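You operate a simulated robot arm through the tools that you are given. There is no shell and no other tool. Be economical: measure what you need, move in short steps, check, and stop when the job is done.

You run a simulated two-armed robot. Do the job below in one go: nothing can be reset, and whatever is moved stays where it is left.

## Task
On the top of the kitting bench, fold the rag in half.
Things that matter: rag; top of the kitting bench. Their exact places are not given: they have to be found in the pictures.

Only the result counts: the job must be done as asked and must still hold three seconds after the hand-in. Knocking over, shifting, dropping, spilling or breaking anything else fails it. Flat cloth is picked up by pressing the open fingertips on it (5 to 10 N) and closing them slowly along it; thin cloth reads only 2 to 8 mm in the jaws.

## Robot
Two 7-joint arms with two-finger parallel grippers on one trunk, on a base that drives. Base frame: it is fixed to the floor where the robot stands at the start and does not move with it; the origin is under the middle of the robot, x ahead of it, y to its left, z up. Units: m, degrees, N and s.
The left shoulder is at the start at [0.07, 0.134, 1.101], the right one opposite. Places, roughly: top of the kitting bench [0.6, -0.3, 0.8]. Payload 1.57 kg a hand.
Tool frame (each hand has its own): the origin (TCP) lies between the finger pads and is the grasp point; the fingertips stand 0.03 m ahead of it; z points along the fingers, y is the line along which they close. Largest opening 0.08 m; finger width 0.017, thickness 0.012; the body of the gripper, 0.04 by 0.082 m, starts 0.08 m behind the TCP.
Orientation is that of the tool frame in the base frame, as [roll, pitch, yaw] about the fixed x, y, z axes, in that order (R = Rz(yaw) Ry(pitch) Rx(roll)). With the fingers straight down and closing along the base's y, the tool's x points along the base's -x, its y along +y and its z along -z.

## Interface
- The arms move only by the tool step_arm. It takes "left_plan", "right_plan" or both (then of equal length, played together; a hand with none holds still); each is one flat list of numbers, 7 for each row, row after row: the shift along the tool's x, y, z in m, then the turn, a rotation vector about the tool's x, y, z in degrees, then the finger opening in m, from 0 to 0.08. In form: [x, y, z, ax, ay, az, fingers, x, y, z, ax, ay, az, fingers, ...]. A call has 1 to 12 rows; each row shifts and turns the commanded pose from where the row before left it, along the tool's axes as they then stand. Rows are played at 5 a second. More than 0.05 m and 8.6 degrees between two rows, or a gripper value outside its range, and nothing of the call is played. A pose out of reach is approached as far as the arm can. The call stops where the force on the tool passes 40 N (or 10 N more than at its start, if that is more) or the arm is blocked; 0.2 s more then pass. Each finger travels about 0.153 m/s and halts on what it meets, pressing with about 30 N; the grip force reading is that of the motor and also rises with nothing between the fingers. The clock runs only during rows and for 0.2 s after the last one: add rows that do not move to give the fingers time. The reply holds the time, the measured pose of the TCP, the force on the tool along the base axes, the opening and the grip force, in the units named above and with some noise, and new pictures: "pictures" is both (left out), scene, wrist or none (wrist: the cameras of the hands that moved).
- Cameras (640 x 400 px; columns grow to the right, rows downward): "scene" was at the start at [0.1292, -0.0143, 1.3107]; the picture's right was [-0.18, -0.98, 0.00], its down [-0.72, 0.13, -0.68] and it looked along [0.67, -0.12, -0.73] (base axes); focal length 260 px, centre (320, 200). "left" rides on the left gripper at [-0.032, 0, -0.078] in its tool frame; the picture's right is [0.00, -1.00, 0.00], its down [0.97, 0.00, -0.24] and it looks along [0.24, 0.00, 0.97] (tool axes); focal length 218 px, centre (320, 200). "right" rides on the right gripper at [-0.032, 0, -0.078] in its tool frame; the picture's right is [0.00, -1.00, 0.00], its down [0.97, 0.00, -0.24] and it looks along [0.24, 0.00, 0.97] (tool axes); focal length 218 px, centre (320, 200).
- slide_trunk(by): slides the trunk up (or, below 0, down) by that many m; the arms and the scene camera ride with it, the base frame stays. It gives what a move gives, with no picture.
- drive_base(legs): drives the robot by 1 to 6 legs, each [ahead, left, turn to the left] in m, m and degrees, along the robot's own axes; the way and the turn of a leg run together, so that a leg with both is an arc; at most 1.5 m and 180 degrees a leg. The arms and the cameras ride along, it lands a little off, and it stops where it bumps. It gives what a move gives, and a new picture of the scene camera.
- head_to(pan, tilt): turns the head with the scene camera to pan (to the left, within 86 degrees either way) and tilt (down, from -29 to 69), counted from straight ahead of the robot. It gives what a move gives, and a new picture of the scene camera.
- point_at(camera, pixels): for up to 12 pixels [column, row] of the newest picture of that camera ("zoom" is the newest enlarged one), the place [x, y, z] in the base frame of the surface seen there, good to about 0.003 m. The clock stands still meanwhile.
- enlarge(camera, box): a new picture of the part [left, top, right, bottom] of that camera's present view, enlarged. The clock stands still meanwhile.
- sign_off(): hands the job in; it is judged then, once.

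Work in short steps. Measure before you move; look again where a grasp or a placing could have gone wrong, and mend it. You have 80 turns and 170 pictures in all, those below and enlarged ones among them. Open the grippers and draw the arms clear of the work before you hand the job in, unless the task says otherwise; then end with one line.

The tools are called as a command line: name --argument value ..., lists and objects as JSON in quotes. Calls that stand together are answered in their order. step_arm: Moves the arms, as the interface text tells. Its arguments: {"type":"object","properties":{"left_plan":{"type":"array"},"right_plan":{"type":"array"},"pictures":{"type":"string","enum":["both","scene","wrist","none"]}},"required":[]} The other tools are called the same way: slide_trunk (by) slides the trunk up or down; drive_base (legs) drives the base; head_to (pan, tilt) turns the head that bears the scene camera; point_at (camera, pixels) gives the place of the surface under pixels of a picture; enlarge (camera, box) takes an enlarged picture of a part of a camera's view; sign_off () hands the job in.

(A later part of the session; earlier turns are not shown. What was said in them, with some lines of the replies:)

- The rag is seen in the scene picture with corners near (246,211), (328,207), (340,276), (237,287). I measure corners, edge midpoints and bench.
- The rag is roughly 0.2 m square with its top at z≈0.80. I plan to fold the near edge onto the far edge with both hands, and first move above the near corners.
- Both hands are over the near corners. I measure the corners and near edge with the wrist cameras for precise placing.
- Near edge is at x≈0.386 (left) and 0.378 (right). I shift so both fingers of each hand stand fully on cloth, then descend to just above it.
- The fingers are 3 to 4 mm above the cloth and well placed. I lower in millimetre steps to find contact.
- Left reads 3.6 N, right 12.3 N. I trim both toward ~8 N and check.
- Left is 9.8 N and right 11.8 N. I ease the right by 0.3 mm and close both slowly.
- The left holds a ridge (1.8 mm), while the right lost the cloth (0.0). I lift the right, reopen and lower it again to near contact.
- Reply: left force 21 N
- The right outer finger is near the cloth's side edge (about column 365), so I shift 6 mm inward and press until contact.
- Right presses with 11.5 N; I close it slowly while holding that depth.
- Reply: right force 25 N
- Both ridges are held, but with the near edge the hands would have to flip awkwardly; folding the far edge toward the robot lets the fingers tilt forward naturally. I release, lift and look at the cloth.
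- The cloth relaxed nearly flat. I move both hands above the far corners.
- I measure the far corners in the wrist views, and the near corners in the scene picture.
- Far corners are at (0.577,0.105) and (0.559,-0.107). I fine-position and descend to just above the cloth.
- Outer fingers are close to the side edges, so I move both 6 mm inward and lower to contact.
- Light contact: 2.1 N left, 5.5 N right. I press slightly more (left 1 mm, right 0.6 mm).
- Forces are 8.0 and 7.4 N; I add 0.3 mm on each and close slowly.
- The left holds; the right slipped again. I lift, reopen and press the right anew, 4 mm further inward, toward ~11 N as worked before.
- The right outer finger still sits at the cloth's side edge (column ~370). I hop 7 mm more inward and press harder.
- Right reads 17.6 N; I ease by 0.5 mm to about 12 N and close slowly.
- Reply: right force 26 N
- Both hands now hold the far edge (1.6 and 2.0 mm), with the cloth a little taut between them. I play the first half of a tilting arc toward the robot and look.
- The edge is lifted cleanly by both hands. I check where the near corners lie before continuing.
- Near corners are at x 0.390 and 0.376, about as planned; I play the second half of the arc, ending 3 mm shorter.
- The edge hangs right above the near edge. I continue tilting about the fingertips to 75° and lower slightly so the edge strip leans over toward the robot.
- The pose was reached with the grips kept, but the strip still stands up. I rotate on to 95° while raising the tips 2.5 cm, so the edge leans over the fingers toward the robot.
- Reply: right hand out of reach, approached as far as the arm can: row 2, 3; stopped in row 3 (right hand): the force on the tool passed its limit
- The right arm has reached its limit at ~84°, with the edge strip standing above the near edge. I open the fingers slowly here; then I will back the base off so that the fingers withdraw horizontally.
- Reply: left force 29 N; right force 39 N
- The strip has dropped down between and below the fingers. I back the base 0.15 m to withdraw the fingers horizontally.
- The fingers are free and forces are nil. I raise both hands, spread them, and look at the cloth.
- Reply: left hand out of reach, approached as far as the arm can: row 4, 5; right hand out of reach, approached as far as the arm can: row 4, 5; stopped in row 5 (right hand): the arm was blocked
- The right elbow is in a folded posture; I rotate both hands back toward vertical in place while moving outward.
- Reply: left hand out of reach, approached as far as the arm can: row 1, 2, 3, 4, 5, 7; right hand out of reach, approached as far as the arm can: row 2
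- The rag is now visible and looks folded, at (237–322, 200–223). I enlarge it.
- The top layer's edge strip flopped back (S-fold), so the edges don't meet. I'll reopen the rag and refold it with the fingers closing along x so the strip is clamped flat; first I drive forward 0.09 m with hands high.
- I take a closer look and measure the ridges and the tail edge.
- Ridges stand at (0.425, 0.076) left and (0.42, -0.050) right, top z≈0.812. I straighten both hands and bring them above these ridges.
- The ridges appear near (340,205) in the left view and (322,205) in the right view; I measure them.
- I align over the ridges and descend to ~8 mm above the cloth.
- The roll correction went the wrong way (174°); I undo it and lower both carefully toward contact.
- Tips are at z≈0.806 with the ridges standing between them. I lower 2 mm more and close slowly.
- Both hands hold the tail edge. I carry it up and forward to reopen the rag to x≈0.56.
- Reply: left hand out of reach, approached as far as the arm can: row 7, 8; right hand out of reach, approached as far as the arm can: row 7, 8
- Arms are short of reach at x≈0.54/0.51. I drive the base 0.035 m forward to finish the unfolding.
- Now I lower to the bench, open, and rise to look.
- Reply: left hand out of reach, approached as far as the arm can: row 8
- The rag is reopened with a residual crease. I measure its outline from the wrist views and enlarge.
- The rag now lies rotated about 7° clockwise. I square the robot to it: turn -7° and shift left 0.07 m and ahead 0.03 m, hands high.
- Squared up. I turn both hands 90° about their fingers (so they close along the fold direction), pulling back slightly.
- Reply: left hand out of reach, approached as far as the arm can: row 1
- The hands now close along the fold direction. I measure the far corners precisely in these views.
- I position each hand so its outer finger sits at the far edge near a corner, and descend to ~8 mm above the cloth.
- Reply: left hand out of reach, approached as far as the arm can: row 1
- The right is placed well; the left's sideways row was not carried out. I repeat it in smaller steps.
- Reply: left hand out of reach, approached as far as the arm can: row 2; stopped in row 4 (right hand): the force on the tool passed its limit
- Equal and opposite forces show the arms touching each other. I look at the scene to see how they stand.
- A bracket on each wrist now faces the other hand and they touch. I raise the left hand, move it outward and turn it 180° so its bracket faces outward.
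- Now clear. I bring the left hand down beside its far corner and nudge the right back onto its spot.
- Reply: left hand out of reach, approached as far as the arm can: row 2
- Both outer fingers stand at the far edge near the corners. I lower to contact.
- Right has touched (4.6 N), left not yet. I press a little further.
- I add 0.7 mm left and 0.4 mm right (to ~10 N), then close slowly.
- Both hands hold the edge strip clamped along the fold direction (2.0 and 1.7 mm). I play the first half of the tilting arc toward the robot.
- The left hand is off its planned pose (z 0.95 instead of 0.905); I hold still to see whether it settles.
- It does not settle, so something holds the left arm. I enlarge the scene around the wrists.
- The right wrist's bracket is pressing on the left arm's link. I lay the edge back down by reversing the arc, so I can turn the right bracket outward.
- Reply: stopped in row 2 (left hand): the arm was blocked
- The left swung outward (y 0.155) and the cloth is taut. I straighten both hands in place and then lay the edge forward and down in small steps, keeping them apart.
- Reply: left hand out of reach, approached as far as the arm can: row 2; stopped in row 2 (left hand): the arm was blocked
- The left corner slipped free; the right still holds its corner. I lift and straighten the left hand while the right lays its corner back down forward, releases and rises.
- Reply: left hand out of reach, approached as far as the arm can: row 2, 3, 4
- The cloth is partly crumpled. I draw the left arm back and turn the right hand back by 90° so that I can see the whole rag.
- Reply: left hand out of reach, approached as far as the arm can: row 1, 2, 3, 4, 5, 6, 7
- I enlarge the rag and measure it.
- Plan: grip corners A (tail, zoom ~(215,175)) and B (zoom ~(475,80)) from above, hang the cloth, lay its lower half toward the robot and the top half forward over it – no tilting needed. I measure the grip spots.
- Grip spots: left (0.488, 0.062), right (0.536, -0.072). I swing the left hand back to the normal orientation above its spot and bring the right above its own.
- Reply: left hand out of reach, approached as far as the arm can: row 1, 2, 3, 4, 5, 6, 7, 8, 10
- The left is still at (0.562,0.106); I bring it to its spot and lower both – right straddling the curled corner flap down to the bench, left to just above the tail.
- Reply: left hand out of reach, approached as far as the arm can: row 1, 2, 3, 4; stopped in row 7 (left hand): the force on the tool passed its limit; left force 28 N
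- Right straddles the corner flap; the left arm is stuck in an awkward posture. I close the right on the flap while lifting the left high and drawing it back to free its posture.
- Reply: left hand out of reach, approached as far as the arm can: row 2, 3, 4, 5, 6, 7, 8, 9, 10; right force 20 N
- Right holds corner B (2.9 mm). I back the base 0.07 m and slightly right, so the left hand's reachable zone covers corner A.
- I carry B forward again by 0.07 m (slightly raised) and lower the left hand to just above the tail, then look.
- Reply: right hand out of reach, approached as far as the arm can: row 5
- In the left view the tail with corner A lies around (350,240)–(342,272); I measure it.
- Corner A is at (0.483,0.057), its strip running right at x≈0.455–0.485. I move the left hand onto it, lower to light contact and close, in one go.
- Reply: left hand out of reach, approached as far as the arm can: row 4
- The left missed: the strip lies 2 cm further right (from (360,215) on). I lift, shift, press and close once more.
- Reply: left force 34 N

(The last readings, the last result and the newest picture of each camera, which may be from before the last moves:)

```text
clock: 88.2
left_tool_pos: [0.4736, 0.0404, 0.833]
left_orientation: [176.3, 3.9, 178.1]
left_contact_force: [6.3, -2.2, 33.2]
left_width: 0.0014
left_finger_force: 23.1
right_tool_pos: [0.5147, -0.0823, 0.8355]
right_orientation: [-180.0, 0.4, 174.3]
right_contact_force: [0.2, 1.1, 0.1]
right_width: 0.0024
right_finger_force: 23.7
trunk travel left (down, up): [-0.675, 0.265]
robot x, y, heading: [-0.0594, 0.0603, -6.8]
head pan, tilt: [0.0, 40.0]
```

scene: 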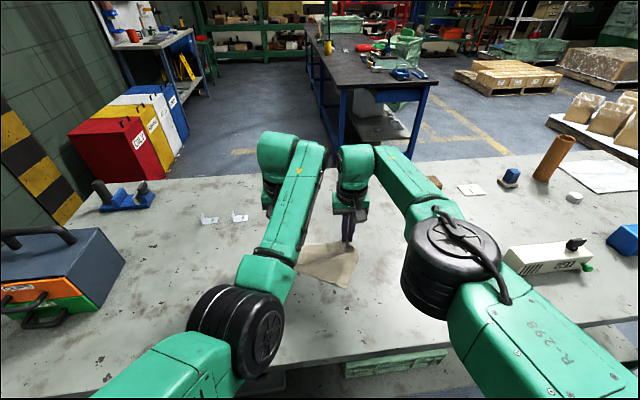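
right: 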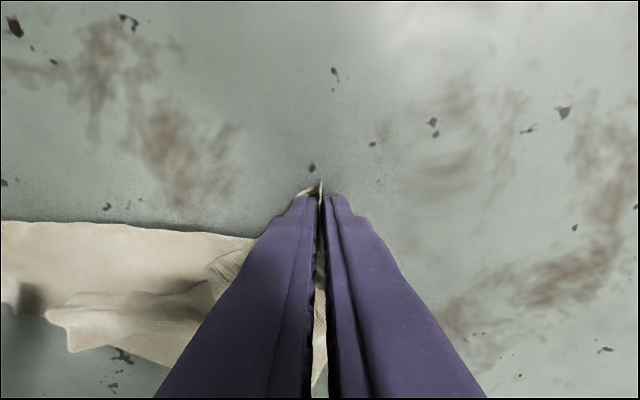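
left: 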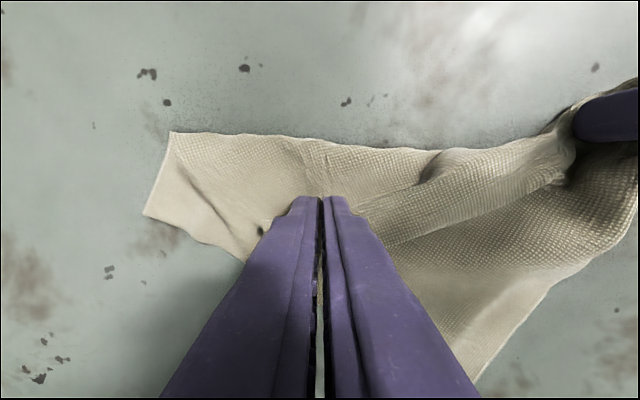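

The left now holds cloth (1.4 mm). I raise the trunk 0.2 m so both hands lift the cloth together without changing posture.

slide_trunk --by 0.2

step_arm --left_plan '[-0.01, 0.01, 0, 0, 0, 0, 0, -0.01, 0.01, 0, 0, 0, 0, 0, -0.01, 0.01, 0, 0, 0, 0, 0]'

```text
clock: 90.3
left_tool_pos: [0.475, 0.0443, 1.0244]
left_orientation: [175.9, 2.8, 178.3]
left_contact_force: [0.0, 0.2, -1.0]
left_width: 0.0011
left_finger_force: 23.5
right_tool_pos: [0.5169, -0.0819, 1.0324]
right_orientation: [180.0, 0.1, 174.3]
right_contact_force: [0.4, 0.2, 0.3]
right_width: 0.0025
right_finger_force: 24.0
trunk travel left (down, up): [-0.875, 0.065]
robot x, y, heading: [-0.0607, 0.0579, -6.8]
head pan, tilt: [0.0, 40.0]
```

```text
clock: 91.2
left_tool_pos: [0.4957, 0.0459, 1.0287]
left_orientation: [178.3, 2.3, 176.3]
left_contact_force: [-0.3, -0.5, 0.7]
left_width: 0.0014
left_finger_force: 22.9
right_tool_pos: [0.518, -0.0822, 1.032]
right_orientation: [180.0, 0.0, 174.3]
right_contact_force: [0.3, 0.6, 0.0]
right_width: 0.0027
right_finger_force: 24.0
trunk travel left (down, up): [-0.875, 0.065]
robot x, y, heading: [-0.0602, 0.0618, -6.8]
head pan, tilt: [0.0, 40.0]
```

scene: 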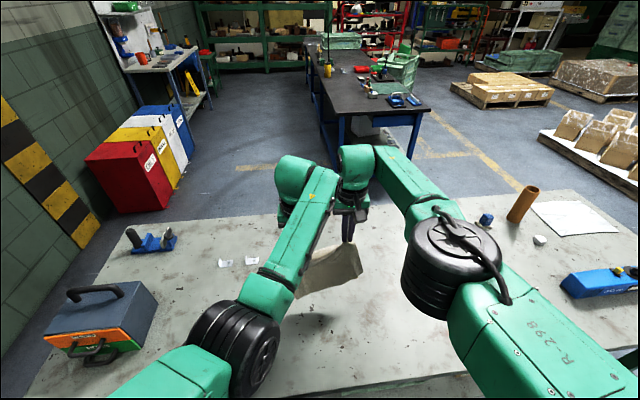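
left: 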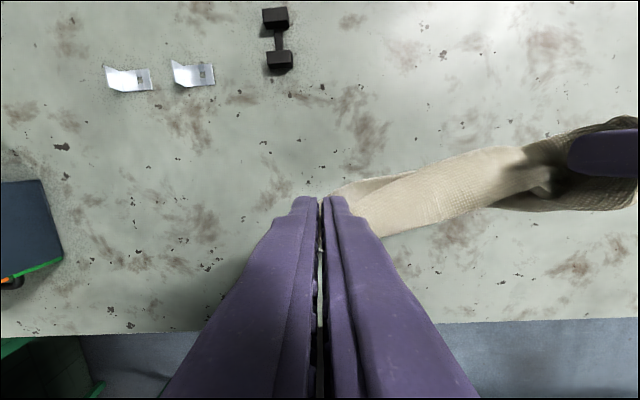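

Both hands now hold the cloth hanging like a sheet. I even up the left hand (right is 3.7 cm ahead), then lower the trunk and back the base in alternation so the lower half is laid toward the robot.

step_arm --left_plan '[-0.009, 0.004, 0, 0, 0, 0, 0, -0.009, 0.004, 0, 0, 0, 0, 0, -0.009, 0.004, 0, 0, 0, 0, 0, -0.009, 0.004, 0, 0, 0, 0, 0]'

slide_trunk --by -0.04

drive_base --legs '[[-0.05, 0, 0]]'

slide_trunk --by -0.05

drive_base --legs '[[-0.045, 0, 0]]'

```text
clock: 92.2
left_tool_pos: [0.533, 0.0604, 1.0321]
left_orientation: [178.1, 2.3, 176.3]
left_contact_force: [-0.5, -0.9, -0.5]
left_width: 0.0011
left_finger_force: 23.2
right_tool_pos: [0.5167, -0.0817, 1.0319]
right_orientation: [180.0, 0.1, 174.3]
right_contact_force: [0.7, 0.7, -0.4]
right_width: 0.0025
right_finger_force: 24.2
trunk travel left (down, up): [-0.875, 0.065]
robot x, y, heading: [-0.0589, 0.0612, -7.0]
head pan, tilt: [0.0, 40.0]
```

scene: 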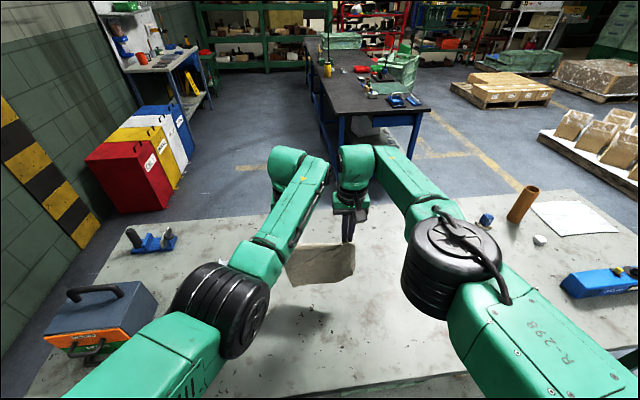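
left: 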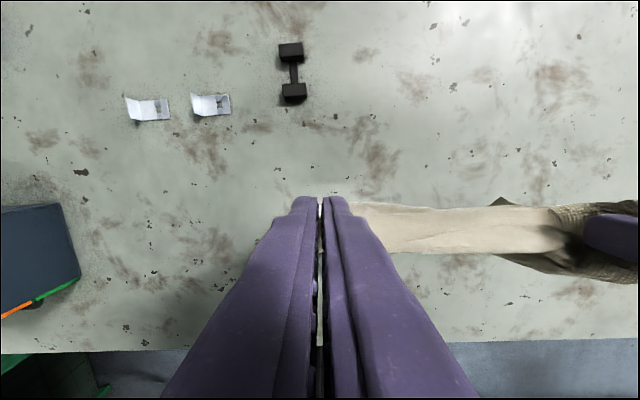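

```text
clock: 93.0
left_tool_pos: [0.5328, 0.0612, 0.9916]
left_orientation: [178.1, 2.4, 176.4]
left_contact_force: [0.3, -0.1, -0.6]
left_width: 0.0013
left_finger_force: 23.0
right_tool_pos: [0.5163, -0.082, 0.9917]
right_orientation: [180.0, 0.3, 174.4]
right_contact_force: [0.2, 0.4, 0.9]
right_width: 0.0027
right_finger_force: 23.7
trunk travel left (down, up): [-0.835, 0.105]
robot x, y, heading: [-0.0592, 0.0528, -7.0]
head pan, tilt: [0.0, 40.0]
```

```text
clock: 93.9
left_tool_pos: [0.4888, 0.0646, 0.9873]
left_orientation: [178.1, 2.0, 176.4]
left_contact_force: [0.6, -0.6, -0.5]
left_width: 0.0012
left_finger_force: 23.3
right_tool_pos: [0.4724, -0.0765, 0.9878]
right_orientation: [179.9, -0.1, 174.4]
right_contact_force: [0.1, 0.5, 0.1]
right_width: 0.0026
right_finger_force: 23.9
trunk travel left (down, up): [-0.835, 0.105]
robot x, y, heading: [-0.1107, 0.068, -7.0]
head pan, tilt: [0.0, 40.0]
```

scene: 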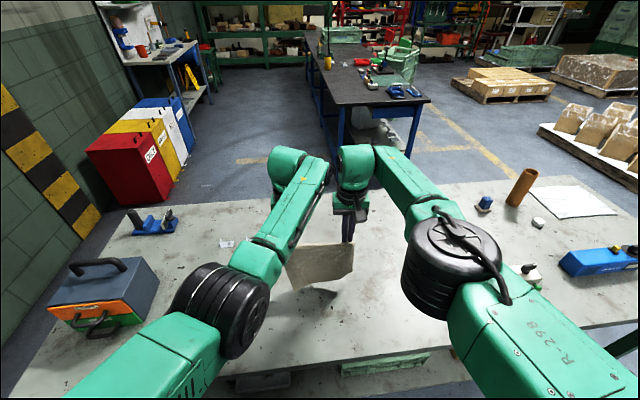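

```text
clock: 94.8
left_tool_pos: [0.4833, 0.0663, 0.9418]
left_orientation: [178.1, 2.4, 176.4]
left_contact_force: [-0.1, 0.5, 0.0]
left_width: 0.0013
left_finger_force: 23.5
right_tool_pos: [0.4656, -0.0756, 0.9422]
right_orientation: [-179.9, 0.2, 174.3]
right_contact_force: [1.0, 0.5, -0.1]
right_width: 0.0025
right_finger_force: 23.7
trunk travel left (down, up): [-0.785, 0.155]
robot x, y, heading: [-0.1127, 0.0657, -7.1]
head pan, tilt: [0.0, 40.0]
```

```text
clock: 95.7
left_tool_pos: [0.4434, 0.0706, 0.9373]
left_orientation: [178.1, 2.1, 176.4]
left_contact_force: [0.6, -0.5, -0.8]
left_width: 0.0011
left_finger_force: 23.1
right_tool_pos: [0.427, -0.0708, 0.9382]
right_orientation: [-180.0, -0.2, 174.4]
right_contact_force: [0.9, 0.9, 0.4]
right_width: 0.0027
right_finger_force: 23.7
trunk travel left (down, up): [-0.785, 0.155]
robot x, y, heading: [-0.1564, 0.072, -7.0]
head pan, tilt: [0.0, 40.0]
```

scene: 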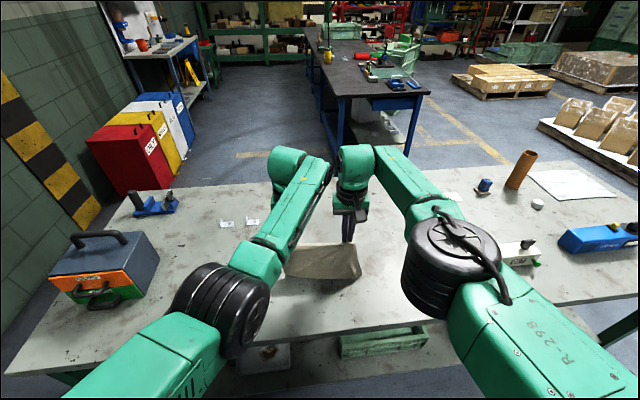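

The sheet is neat. I measure where its visible outline lies, to see how the lower part is laid.

enlarge --camera "scene" --box '[260, 220, 380, 300]'

point_at --camera "scene" --pixels '[[290, 275], [320, 277], [356, 277], [320, 268], [320, 258], [320, 250], [320, 245], [357, 262], [355, 245], [345, 250]]'

enlarge --camera "left" --box '[200, 100, 640, 375]'

```text
5.00 times, centred on (320, 260) of scene
```

zoom: 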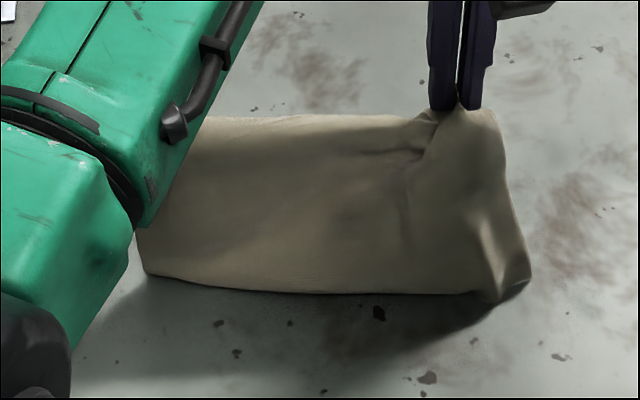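

```text
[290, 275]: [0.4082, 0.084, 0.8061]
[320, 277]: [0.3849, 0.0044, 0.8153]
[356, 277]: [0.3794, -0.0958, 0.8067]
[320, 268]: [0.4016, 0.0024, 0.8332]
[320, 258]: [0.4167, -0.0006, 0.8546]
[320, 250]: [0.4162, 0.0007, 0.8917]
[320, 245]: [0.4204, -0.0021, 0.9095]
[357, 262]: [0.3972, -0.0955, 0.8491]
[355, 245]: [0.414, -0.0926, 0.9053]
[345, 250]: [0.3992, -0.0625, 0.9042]
```

```text
1.45 times, centred on (420, 238) of left
```

zoom: 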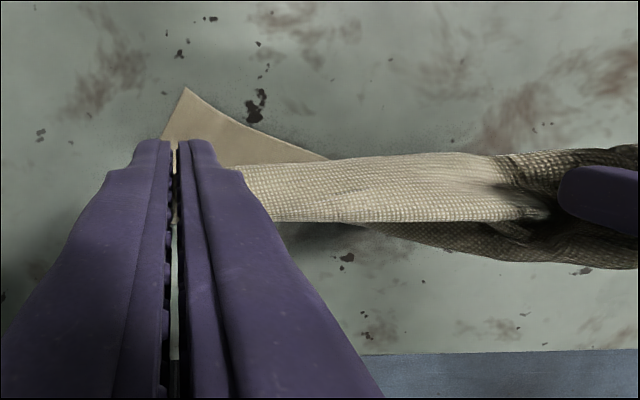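

The front runs down to the bench at x≈0.385 and the lower part is laid forward beneath – just as wanted. I measure the laid edge's corner and edge in the left zoom.

point_at --camera "zoom" --pixels '[[185, 92], [240, 122], [320, 157], [168, 130], [300, 190], [380, 160], [450, 160]]'

```text
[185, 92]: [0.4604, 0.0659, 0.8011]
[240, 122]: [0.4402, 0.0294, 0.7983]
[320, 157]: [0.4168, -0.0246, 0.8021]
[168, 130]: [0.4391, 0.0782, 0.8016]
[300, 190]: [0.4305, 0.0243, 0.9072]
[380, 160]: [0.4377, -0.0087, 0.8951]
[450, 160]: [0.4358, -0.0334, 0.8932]
```

The laid edge is skewed about 20° to the held edge. I pivot the base about the hands by -20° (leftward arc) to make them parallel, then lay a little more by backing 0.03 m and lowering 0.02 m, and look.

drive_base --legs '[[0, 0.207, -20], [-0.03, 0, 0]]'

slide_trunk --by -0.02

enlarge --camera "left" --box '[200, 100, 640, 375]'

enlarge --camera "right" --box '[0, 100, 440, 375]'

```text
clock: 97.8
left_tool_pos: [0.4421, 0.0784, 0.9374]
left_orientation: [178.1, 2.1, 156.3]
left_contact_force: [0.4, -0.2, -0.6]
left_width: 0.0014
left_finger_force: 23.4
right_tool_pos: [0.3781, -0.0506, 0.938]
right_orientation: [180.0, -0.2, 154.4]
right_contact_force: [0.9, 0.0, 0.3]
right_width: 0.0026
right_finger_force: 24.0
trunk travel left (down, up): [-0.785, 0.155]
robot x, y, heading: [-0.1188, 0.2819, -27.0]
head pan, tilt: [0.0, 40.0]
```

scene: 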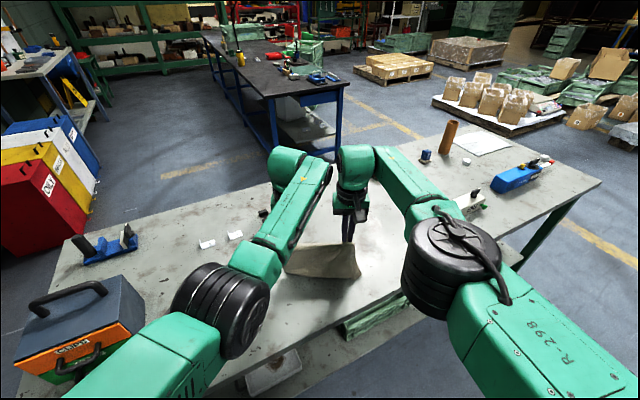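

```text
clock: 98.5
left_tool_pos: [0.4373, 0.0799, 0.9215]
left_orientation: [178.0, 2.3, 156.4]
left_contact_force: [-0.1, -0.3, 0.1]
left_width: 0.0013
left_finger_force: 22.7
right_tool_pos: [0.3741, -0.0472, 0.9212]
right_orientation: [-180.0, 0.1, 154.3]
right_contact_force: [0.3, 0.5, 0.1]
right_width: 0.0028
right_finger_force: 24.1
trunk travel left (down, up): [-0.765, 0.175]
robot x, y, heading: [-0.1187, 0.283, -27.0]
head pan, tilt: [0.0, 40.0]
```

```text
1.45 times, centred on (420, 238) of left
```

zoom: 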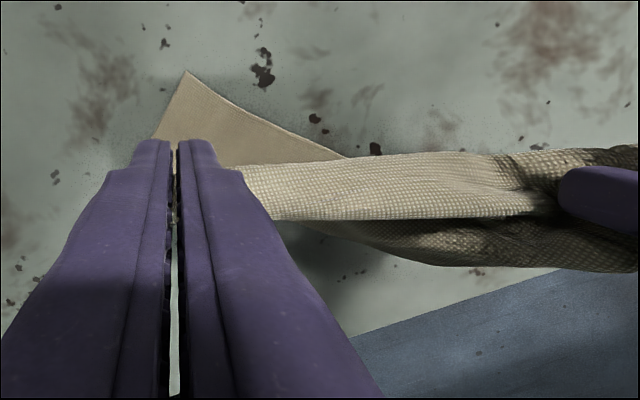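

```text
1.45 times, centred on (220, 238) of right
5 turns are left
```

zoom: 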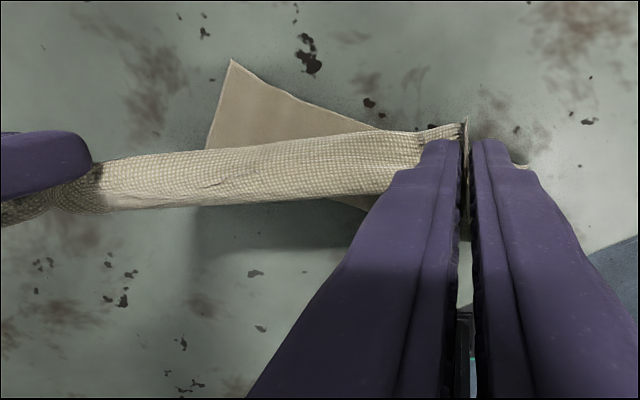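

The right grip sits deeper in the cloth than the left, hence the skew; I also need more room before the bench's near edge. I lift, raise the left hand 5 cm to level the lower edge, go forward 0.12 m and lay the lower half again while backing and lowering.

slide_trunk --by 0.05

step_arm --left_plan '[0, 0, -0.0125, 0, 0, 0, 0, 0, 0, -0.0125, 0, 0, 0, 0, 0, 0, -0.0125, 0, 0, 0, 0, 0, 0, -0.0125, 0, 0, 0, 0]' --pictures "none"

drive_base --legs '[[0.12, 0, 0]]'

slide_trunk --by -0.04

drive_base --legs '[[-0.035, 0, 0]]'

slide_trunk --by -0.04

drive_base --legs '[[-0.035, 0, 0]]'

slide_trunk --by -0.02

enlarge --camera "left" --box '[200, 50, 640, 325]'

```text
clock: 99.4
left_tool_pos: [0.4383, 0.0802, 0.9708]
left_orientation: [178.1, 2.3, 156.4]
left_contact_force: [-0.1, 0.1, -0.1]
left_width: 0.001
left_finger_force: 23.4
right_tool_pos: [0.3738, -0.048, 0.971]
right_orientation: [-179.9, 0.1, 154.3]
right_contact_force: [-0.5, -0.2, 0.4]
right_width: 0.0024
right_finger_force: 23.9
trunk travel left (down, up): [-0.815, 0.125]
robot x, y, heading: [-0.1223, 0.2819, -27.0]
head pan, tilt: [0.0, 40.0]
```

```text
clock: 100.4
left_tool_pos: [0.4358, 0.0804, 1.021]
left_orientation: [178.1, 2.3, 156.3]
left_contact_force: [0.2, -0.5, -0.3]
left_width: 0.0012
left_finger_force: 23.3
right_tool_pos: [0.3731, -0.0485, 0.972]
right_orientation: [-179.8, 0.3, 154.3]
right_contact_force: [0.1, 0.3, 0.8]
right_width: 0.0027
right_finger_force: 24.0
trunk travel left (down, up): [-0.815, 0.125]
robot x, y, heading: [-0.1175, 0.2847, -26.8]
head pan, tilt: [0.0, 40.0]
```

```text
clock: 101.6
left_tool_pos: [0.5418, 0.0266, 1.0215]
left_orientation: [178.2, 2.3, 156.4]
left_contact_force: [-0.1, -0.2, 0.5]
left_width: 0.0013
left_finger_force: 23.0
right_tool_pos: [0.48, -0.1018, 0.9721]
right_orientation: [-179.9, 0.1, 154.4]
right_contact_force: [-0.1, 0.2, 0.4]
right_width: 0.0026
right_finger_force: 23.6
trunk travel left (down, up): [-0.815, 0.125]
robot x, y, heading: [-0.0168, 0.2253, -26.9]
head pan, tilt: [0.0, 40.0]
```

scene: 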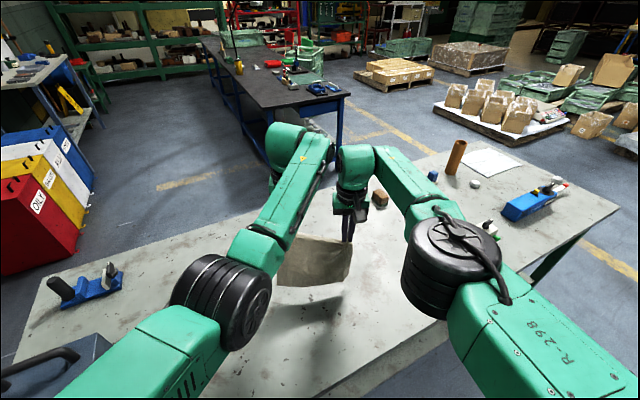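

```text
clock: 102.5
left_tool_pos: [0.5424, 0.0238, 0.9813]
left_orientation: [178.0, 2.3, 156.2]
left_contact_force: [-0.4, -0.2, 0.3]
left_width: 0.0013
left_finger_force: 23.0
right_tool_pos: [0.4815, -0.1019, 0.9316]
right_orientation: [-179.9, 0.0, 154.3]
right_contact_force: [-0.2, 0.2, 0.9]
right_width: 0.0025
right_finger_force: 23.7
trunk travel left (down, up): [-0.775, 0.165]
robot x, y, heading: [-0.0178, 0.2292, -26.9]
head pan, tilt: [0.0, 40.0]
```

```text
clock: 103.3
left_tool_pos: [0.516, 0.0384, 0.9771]
left_orientation: [178.1, 2.1, 156.4]
left_contact_force: [1.0, 0.6, -0.9]
left_width: 0.0015
left_finger_force: 23.0
right_tool_pos: [0.4535, -0.0886, 0.9275]
right_orientation: [-179.9, -0.2, 154.4]
right_contact_force: [0.8, -0.4, -0.8]
right_width: 0.0024
right_finger_force: 24.3
trunk travel left (down, up): [-0.775, 0.165]
robot x, y, heading: [-0.0459, 0.2461, -26.8]
head pan, tilt: [0.0, 40.0]
```

scene: 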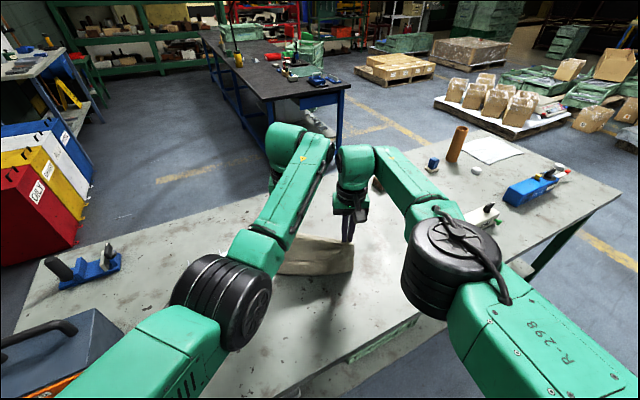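

```text
clock: 104.2
left_tool_pos: [0.5104, 0.0417, 0.9416]
left_orientation: [178.1, 2.3, 156.5]
left_contact_force: [-0.3, -1.1, -0.7]
left_width: 0.0012
left_finger_force: 23.6
right_tool_pos: [0.4493, -0.0855, 0.8922]
right_orientation: [-179.9, 0.3, 154.3]
right_contact_force: [0.2, 1.0, -0.3]
right_width: 0.0024
right_finger_force: 24.3
trunk travel left (down, up): [-0.735, 0.205]
robot x, y, heading: [-0.045, 0.2448, -27.1]
head pan, tilt: [0.0, 40.0]
```

```text
clock: 105.0
left_tool_pos: [0.4834, 0.0562, 0.9375]
left_orientation: [178.1, 2.0, 156.4]
left_contact_force: [-0.5, -0.6, -0.1]
left_width: 0.0012
left_finger_force: 23.1
right_tool_pos: [0.4222, -0.0729, 0.8882]
right_orientation: [-180.0, -0.1, 154.3]
right_contact_force: [1.0, 0.3, -0.4]
right_width: 0.0026
right_finger_force: 23.4
trunk travel left (down, up): [-0.735, 0.205]
robot x, y, heading: [-0.0736, 0.2609, -27.3]
head pan, tilt: [0.0, 40.0]
```

scene: 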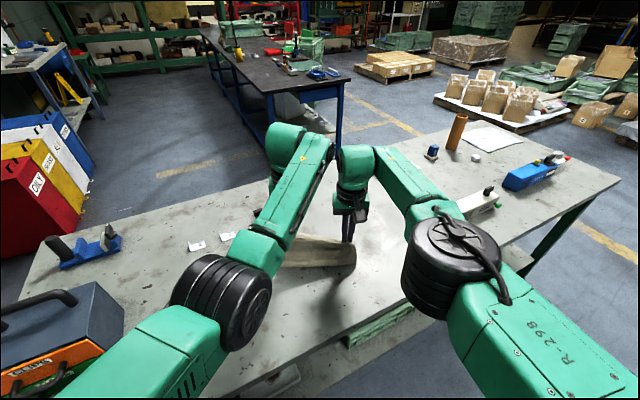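

```text
clock: 105.7
left_tool_pos: [0.48, 0.0569, 0.9211]
left_orientation: [178.1, 2.3, 156.5]
left_contact_force: [0.2, -0.6, 0.5]
left_width: 0.0012
left_finger_force: 22.7
right_tool_pos: [0.418, -0.0701, 0.8711]
right_orientation: [-179.9, 0.3, 154.3]
right_contact_force: [0.2, 0.6, -0.7]
right_width: 0.0027
right_finger_force: 23.7
trunk travel left (down, up): [-0.715, 0.225]
robot x, y, heading: [-0.0734, 0.259, -27.1]
head pan, tilt: [0.0, 40.0]
```

```text
1.45 times, centred on (420, 188) of left
4 turns are left
```

zoom: 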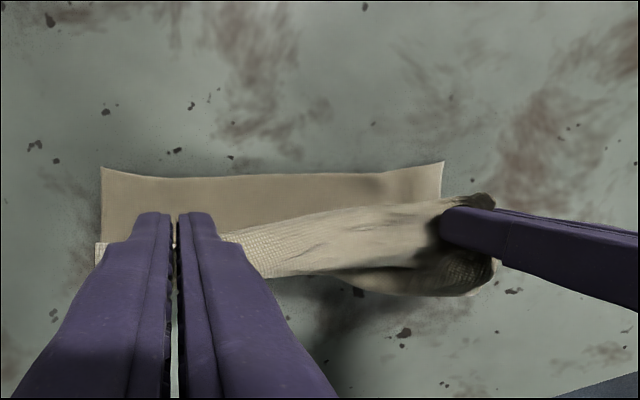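

The laid edge (zoom (103,170)–(443,163)) is now parallel to and just ahead of the held edge. I roll the fold slightly back, come forward, lower both grips onto the laid half, open slowly and rise.

drive_base --legs '[[-0.03, 0, 0]]'

slide_trunk --by -0.025

drive_base --legs '[[0.028, 0, 0]]'

step_arm --left_plan '[0, 0, 0.014, 0, 0, 0, 0, 0, 0, 0.014, 0, 0, 0, 0, 0, 0, 0.014, 0, 0, 0, 0, 0, 0, 0.012, 0, 0, 0, 0, 0, 0, 0, 0, 0, 0, 0, 0, 0, 0, 0, 0, 0, 0.008, 0, 0, 0, 0, 0, 0, 0.016, 0, 0, 0, 0, 0, 0, 0.024, 0, 0, 0, 0, 0, 0, 0.032, 0, 0, -0.025, 0, 0, 0, 0.032, 0, 0, -0.03, 0, 0, 0, 0.032, 0, 0, -0.03, 0, 0, 0, 0.032]' --right_plan '[0, 0, 0.002, 0, 0, 0, 0, 0.005, 0, 0.002, 0, 0, 0, 0, 0.005, 0, 0.002, 0, 0, 0, 0, 0, 0, 0.002, 0, 0, 0, 0, 0, 0, 0, 0, 0, 0, 0, 0, 0, 0, 0, 0, 0, 0.008, 0, 0, 0, 0, 0, 0, 0.016, 0, 0, 0, 0, 0, 0, 0.024, 0, 0, 0, 0, 0, 0, 0.036, 0, 0, -0.025, 0, 0, 0, 0.036, 0, 0, -0.03, 0, 0, 0, 0.036, 0, 0, -0.03, 0, 0, 0, 0.036]'

```text
clock: 106.5
left_tool_pos: [0.4558, 0.0695, 0.9184]
left_orientation: [178.1, 2.0, 156.4]
left_contact_force: [0.4, -0.7, -0.2]
left_width: 0.0016
left_finger_force: 23.3
right_tool_pos: [0.3944, -0.0588, 0.8698]
right_orientation: [-179.8, -0.2, 154.3]
right_contact_force: [1.3, -0.6, -0.8]
right_width: 0.0024
right_finger_force: 23.8
trunk travel left (down, up): [-0.715, 0.225]
robot x, y, heading: [-0.1017, 0.2703, -26.9]
head pan, tilt: [0.0, 40.0]
```

scene: 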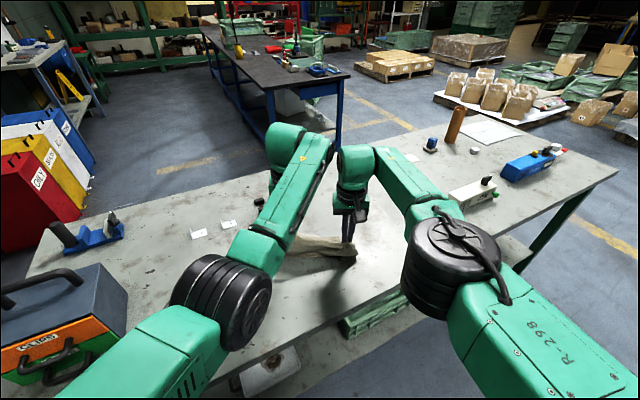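

```text
clock: 107.2
left_tool_pos: [0.454, 0.0703, 0.8956]
left_orientation: [178.1, 2.3, 156.5]
left_contact_force: [0.1, 1.0, -0.1]
left_width: 0.0014
left_finger_force: 23.3
right_tool_pos: [0.392, -0.0575, 0.8471]
right_orientation: [-180.0, 0.2, 154.3]
right_contact_force: [-0.6, 0.4, -0.5]
right_width: 0.0026
right_finger_force: 24.1
trunk travel left (down, up): [-0.69, 0.25]
robot x, y, heading: [-0.0995, 0.2708, -27.1]
head pan, tilt: [0.0, 40.0]
```

```text
clock: 108.0
left_tool_pos: [0.4764, 0.0581, 0.8977]
left_orientation: [178.2, 2.4, 156.5]
left_contact_force: [0.1, -0.3, 0.1]
left_width: 0.001
left_finger_force: 23.0
right_tool_pos: [0.4153, -0.069, 0.8481]
right_orientation: [-180.0, 0.3, 154.3]
right_contact_force: [-0.2, 0.7, 0.6]
right_width: 0.0028
right_finger_force: 23.6
trunk travel left (down, up): [-0.69, 0.25]
robot x, y, heading: [-0.079, 0.2613, -26.7]
head pan, tilt: [0.0, 40.0]
```

scene: 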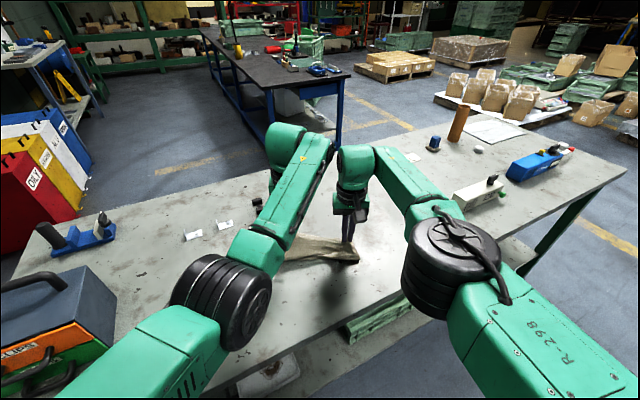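

```text
clock: 110.7
left_tool_pos: [0.4777, 0.0584, 0.9265]
left_orientation: [178.2, 2.2, 156.5]
left_contact_force: [1.3, 0.6, -0.1]
left_width: 0.0319
left_finger_force: 0.0
right_tool_pos: [0.4073, -0.0656, 0.9261]
right_orientation: [-179.9, 0.2, 154.2]
right_contact_force: [-0.2, 1.2, 1.5]
right_width: 0.0359
right_finger_force: 0.0
trunk travel left (down, up): [-0.69, 0.25]
robot x, y, heading: [-0.0732, 0.2619, -27.3]
head pan, tilt: [0.0, 40.0]
3 turns are left
```

scene: 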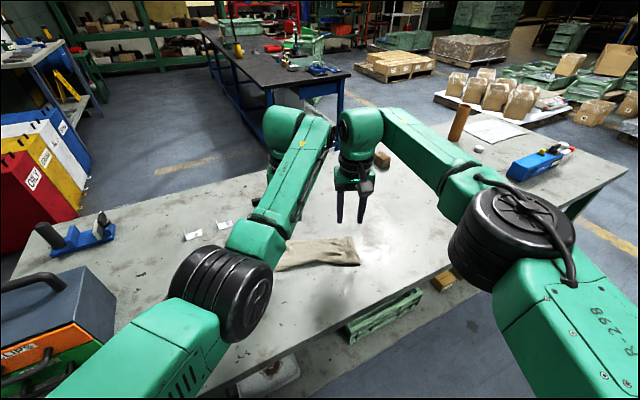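
right: 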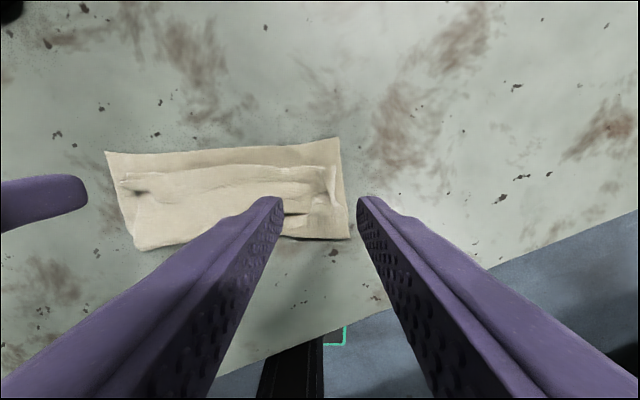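
left: 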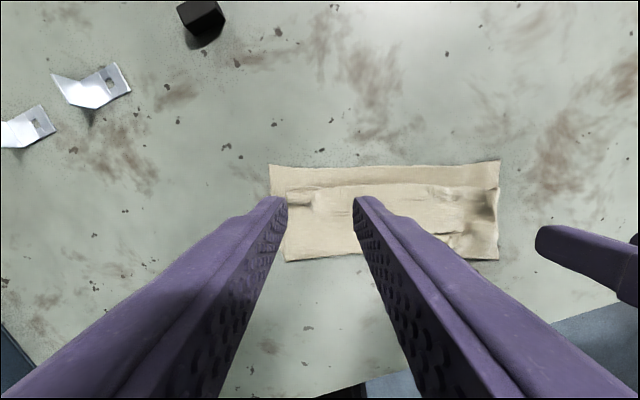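

The rag is now a neat two-layer rectangle with its top edge within about 2 cm of the lower edge. I raise the trunk and back off so the arms are well clear.

slide_trunk --by 0.12

drive_base --legs '[[-0.15, 0, 0]]'

```text
clock: 112.2
left_tool_pos: [0.4786, 0.0568, 1.0459]
left_orientation: [178.1, 2.1, 156.5]
left_contact_force: [1.1, 0.1, -0.2]
left_width: 0.0322
left_finger_force: 0.0
right_tool_pos: [0.4097, -0.0652, 1.0445]
right_orientation: [-179.9, 0.1, 154.2]
right_contact_force: [0.7, -0.3, 0.7]
right_width: 0.0359
right_finger_force: 0.1
trunk travel left (down, up): [-0.81, 0.13]
robot x, y, heading: [-0.0735, 0.2596, -27.1]
head pan, tilt: [0.0, 40.0]
```

```text
clock: 113.5
left_tool_pos: [0.3473, 0.1234, 1.0447]
left_orientation: [178.1, 2.1, 156.3]
left_contact_force: [0.4, -1.2, -0.5]
left_width: 0.032
left_finger_force: 0.1
right_tool_pos: [0.2778, 0.001, 1.0424]
right_orientation: [-179.9, 0.0, 154.3]
right_contact_force: [-0.4, -0.3, -0.5]
right_width: 0.0358
right_finger_force: 0.0
trunk travel left (down, up): [-0.81, 0.13]
robot x, y, heading: [-0.2082, 0.3256, -27.0]
head pan, tilt: [0.0, 40.0]
2 turns are left
```

scene: 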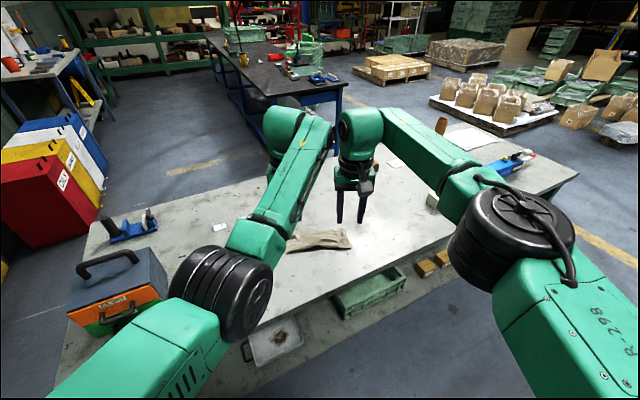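

The rag lies folded on the bench at about (318,240), the grippers are open and the arms are clear; I hand in the job.

sign_off

```text
The job is handed in.
```

The rag is folded in half on the top of the kitting bench; its top edge lies about 2 cm short of the lower edge (judged from the pictures, not measured), with some wrinkles. Both grippers are open and the arms are clear.
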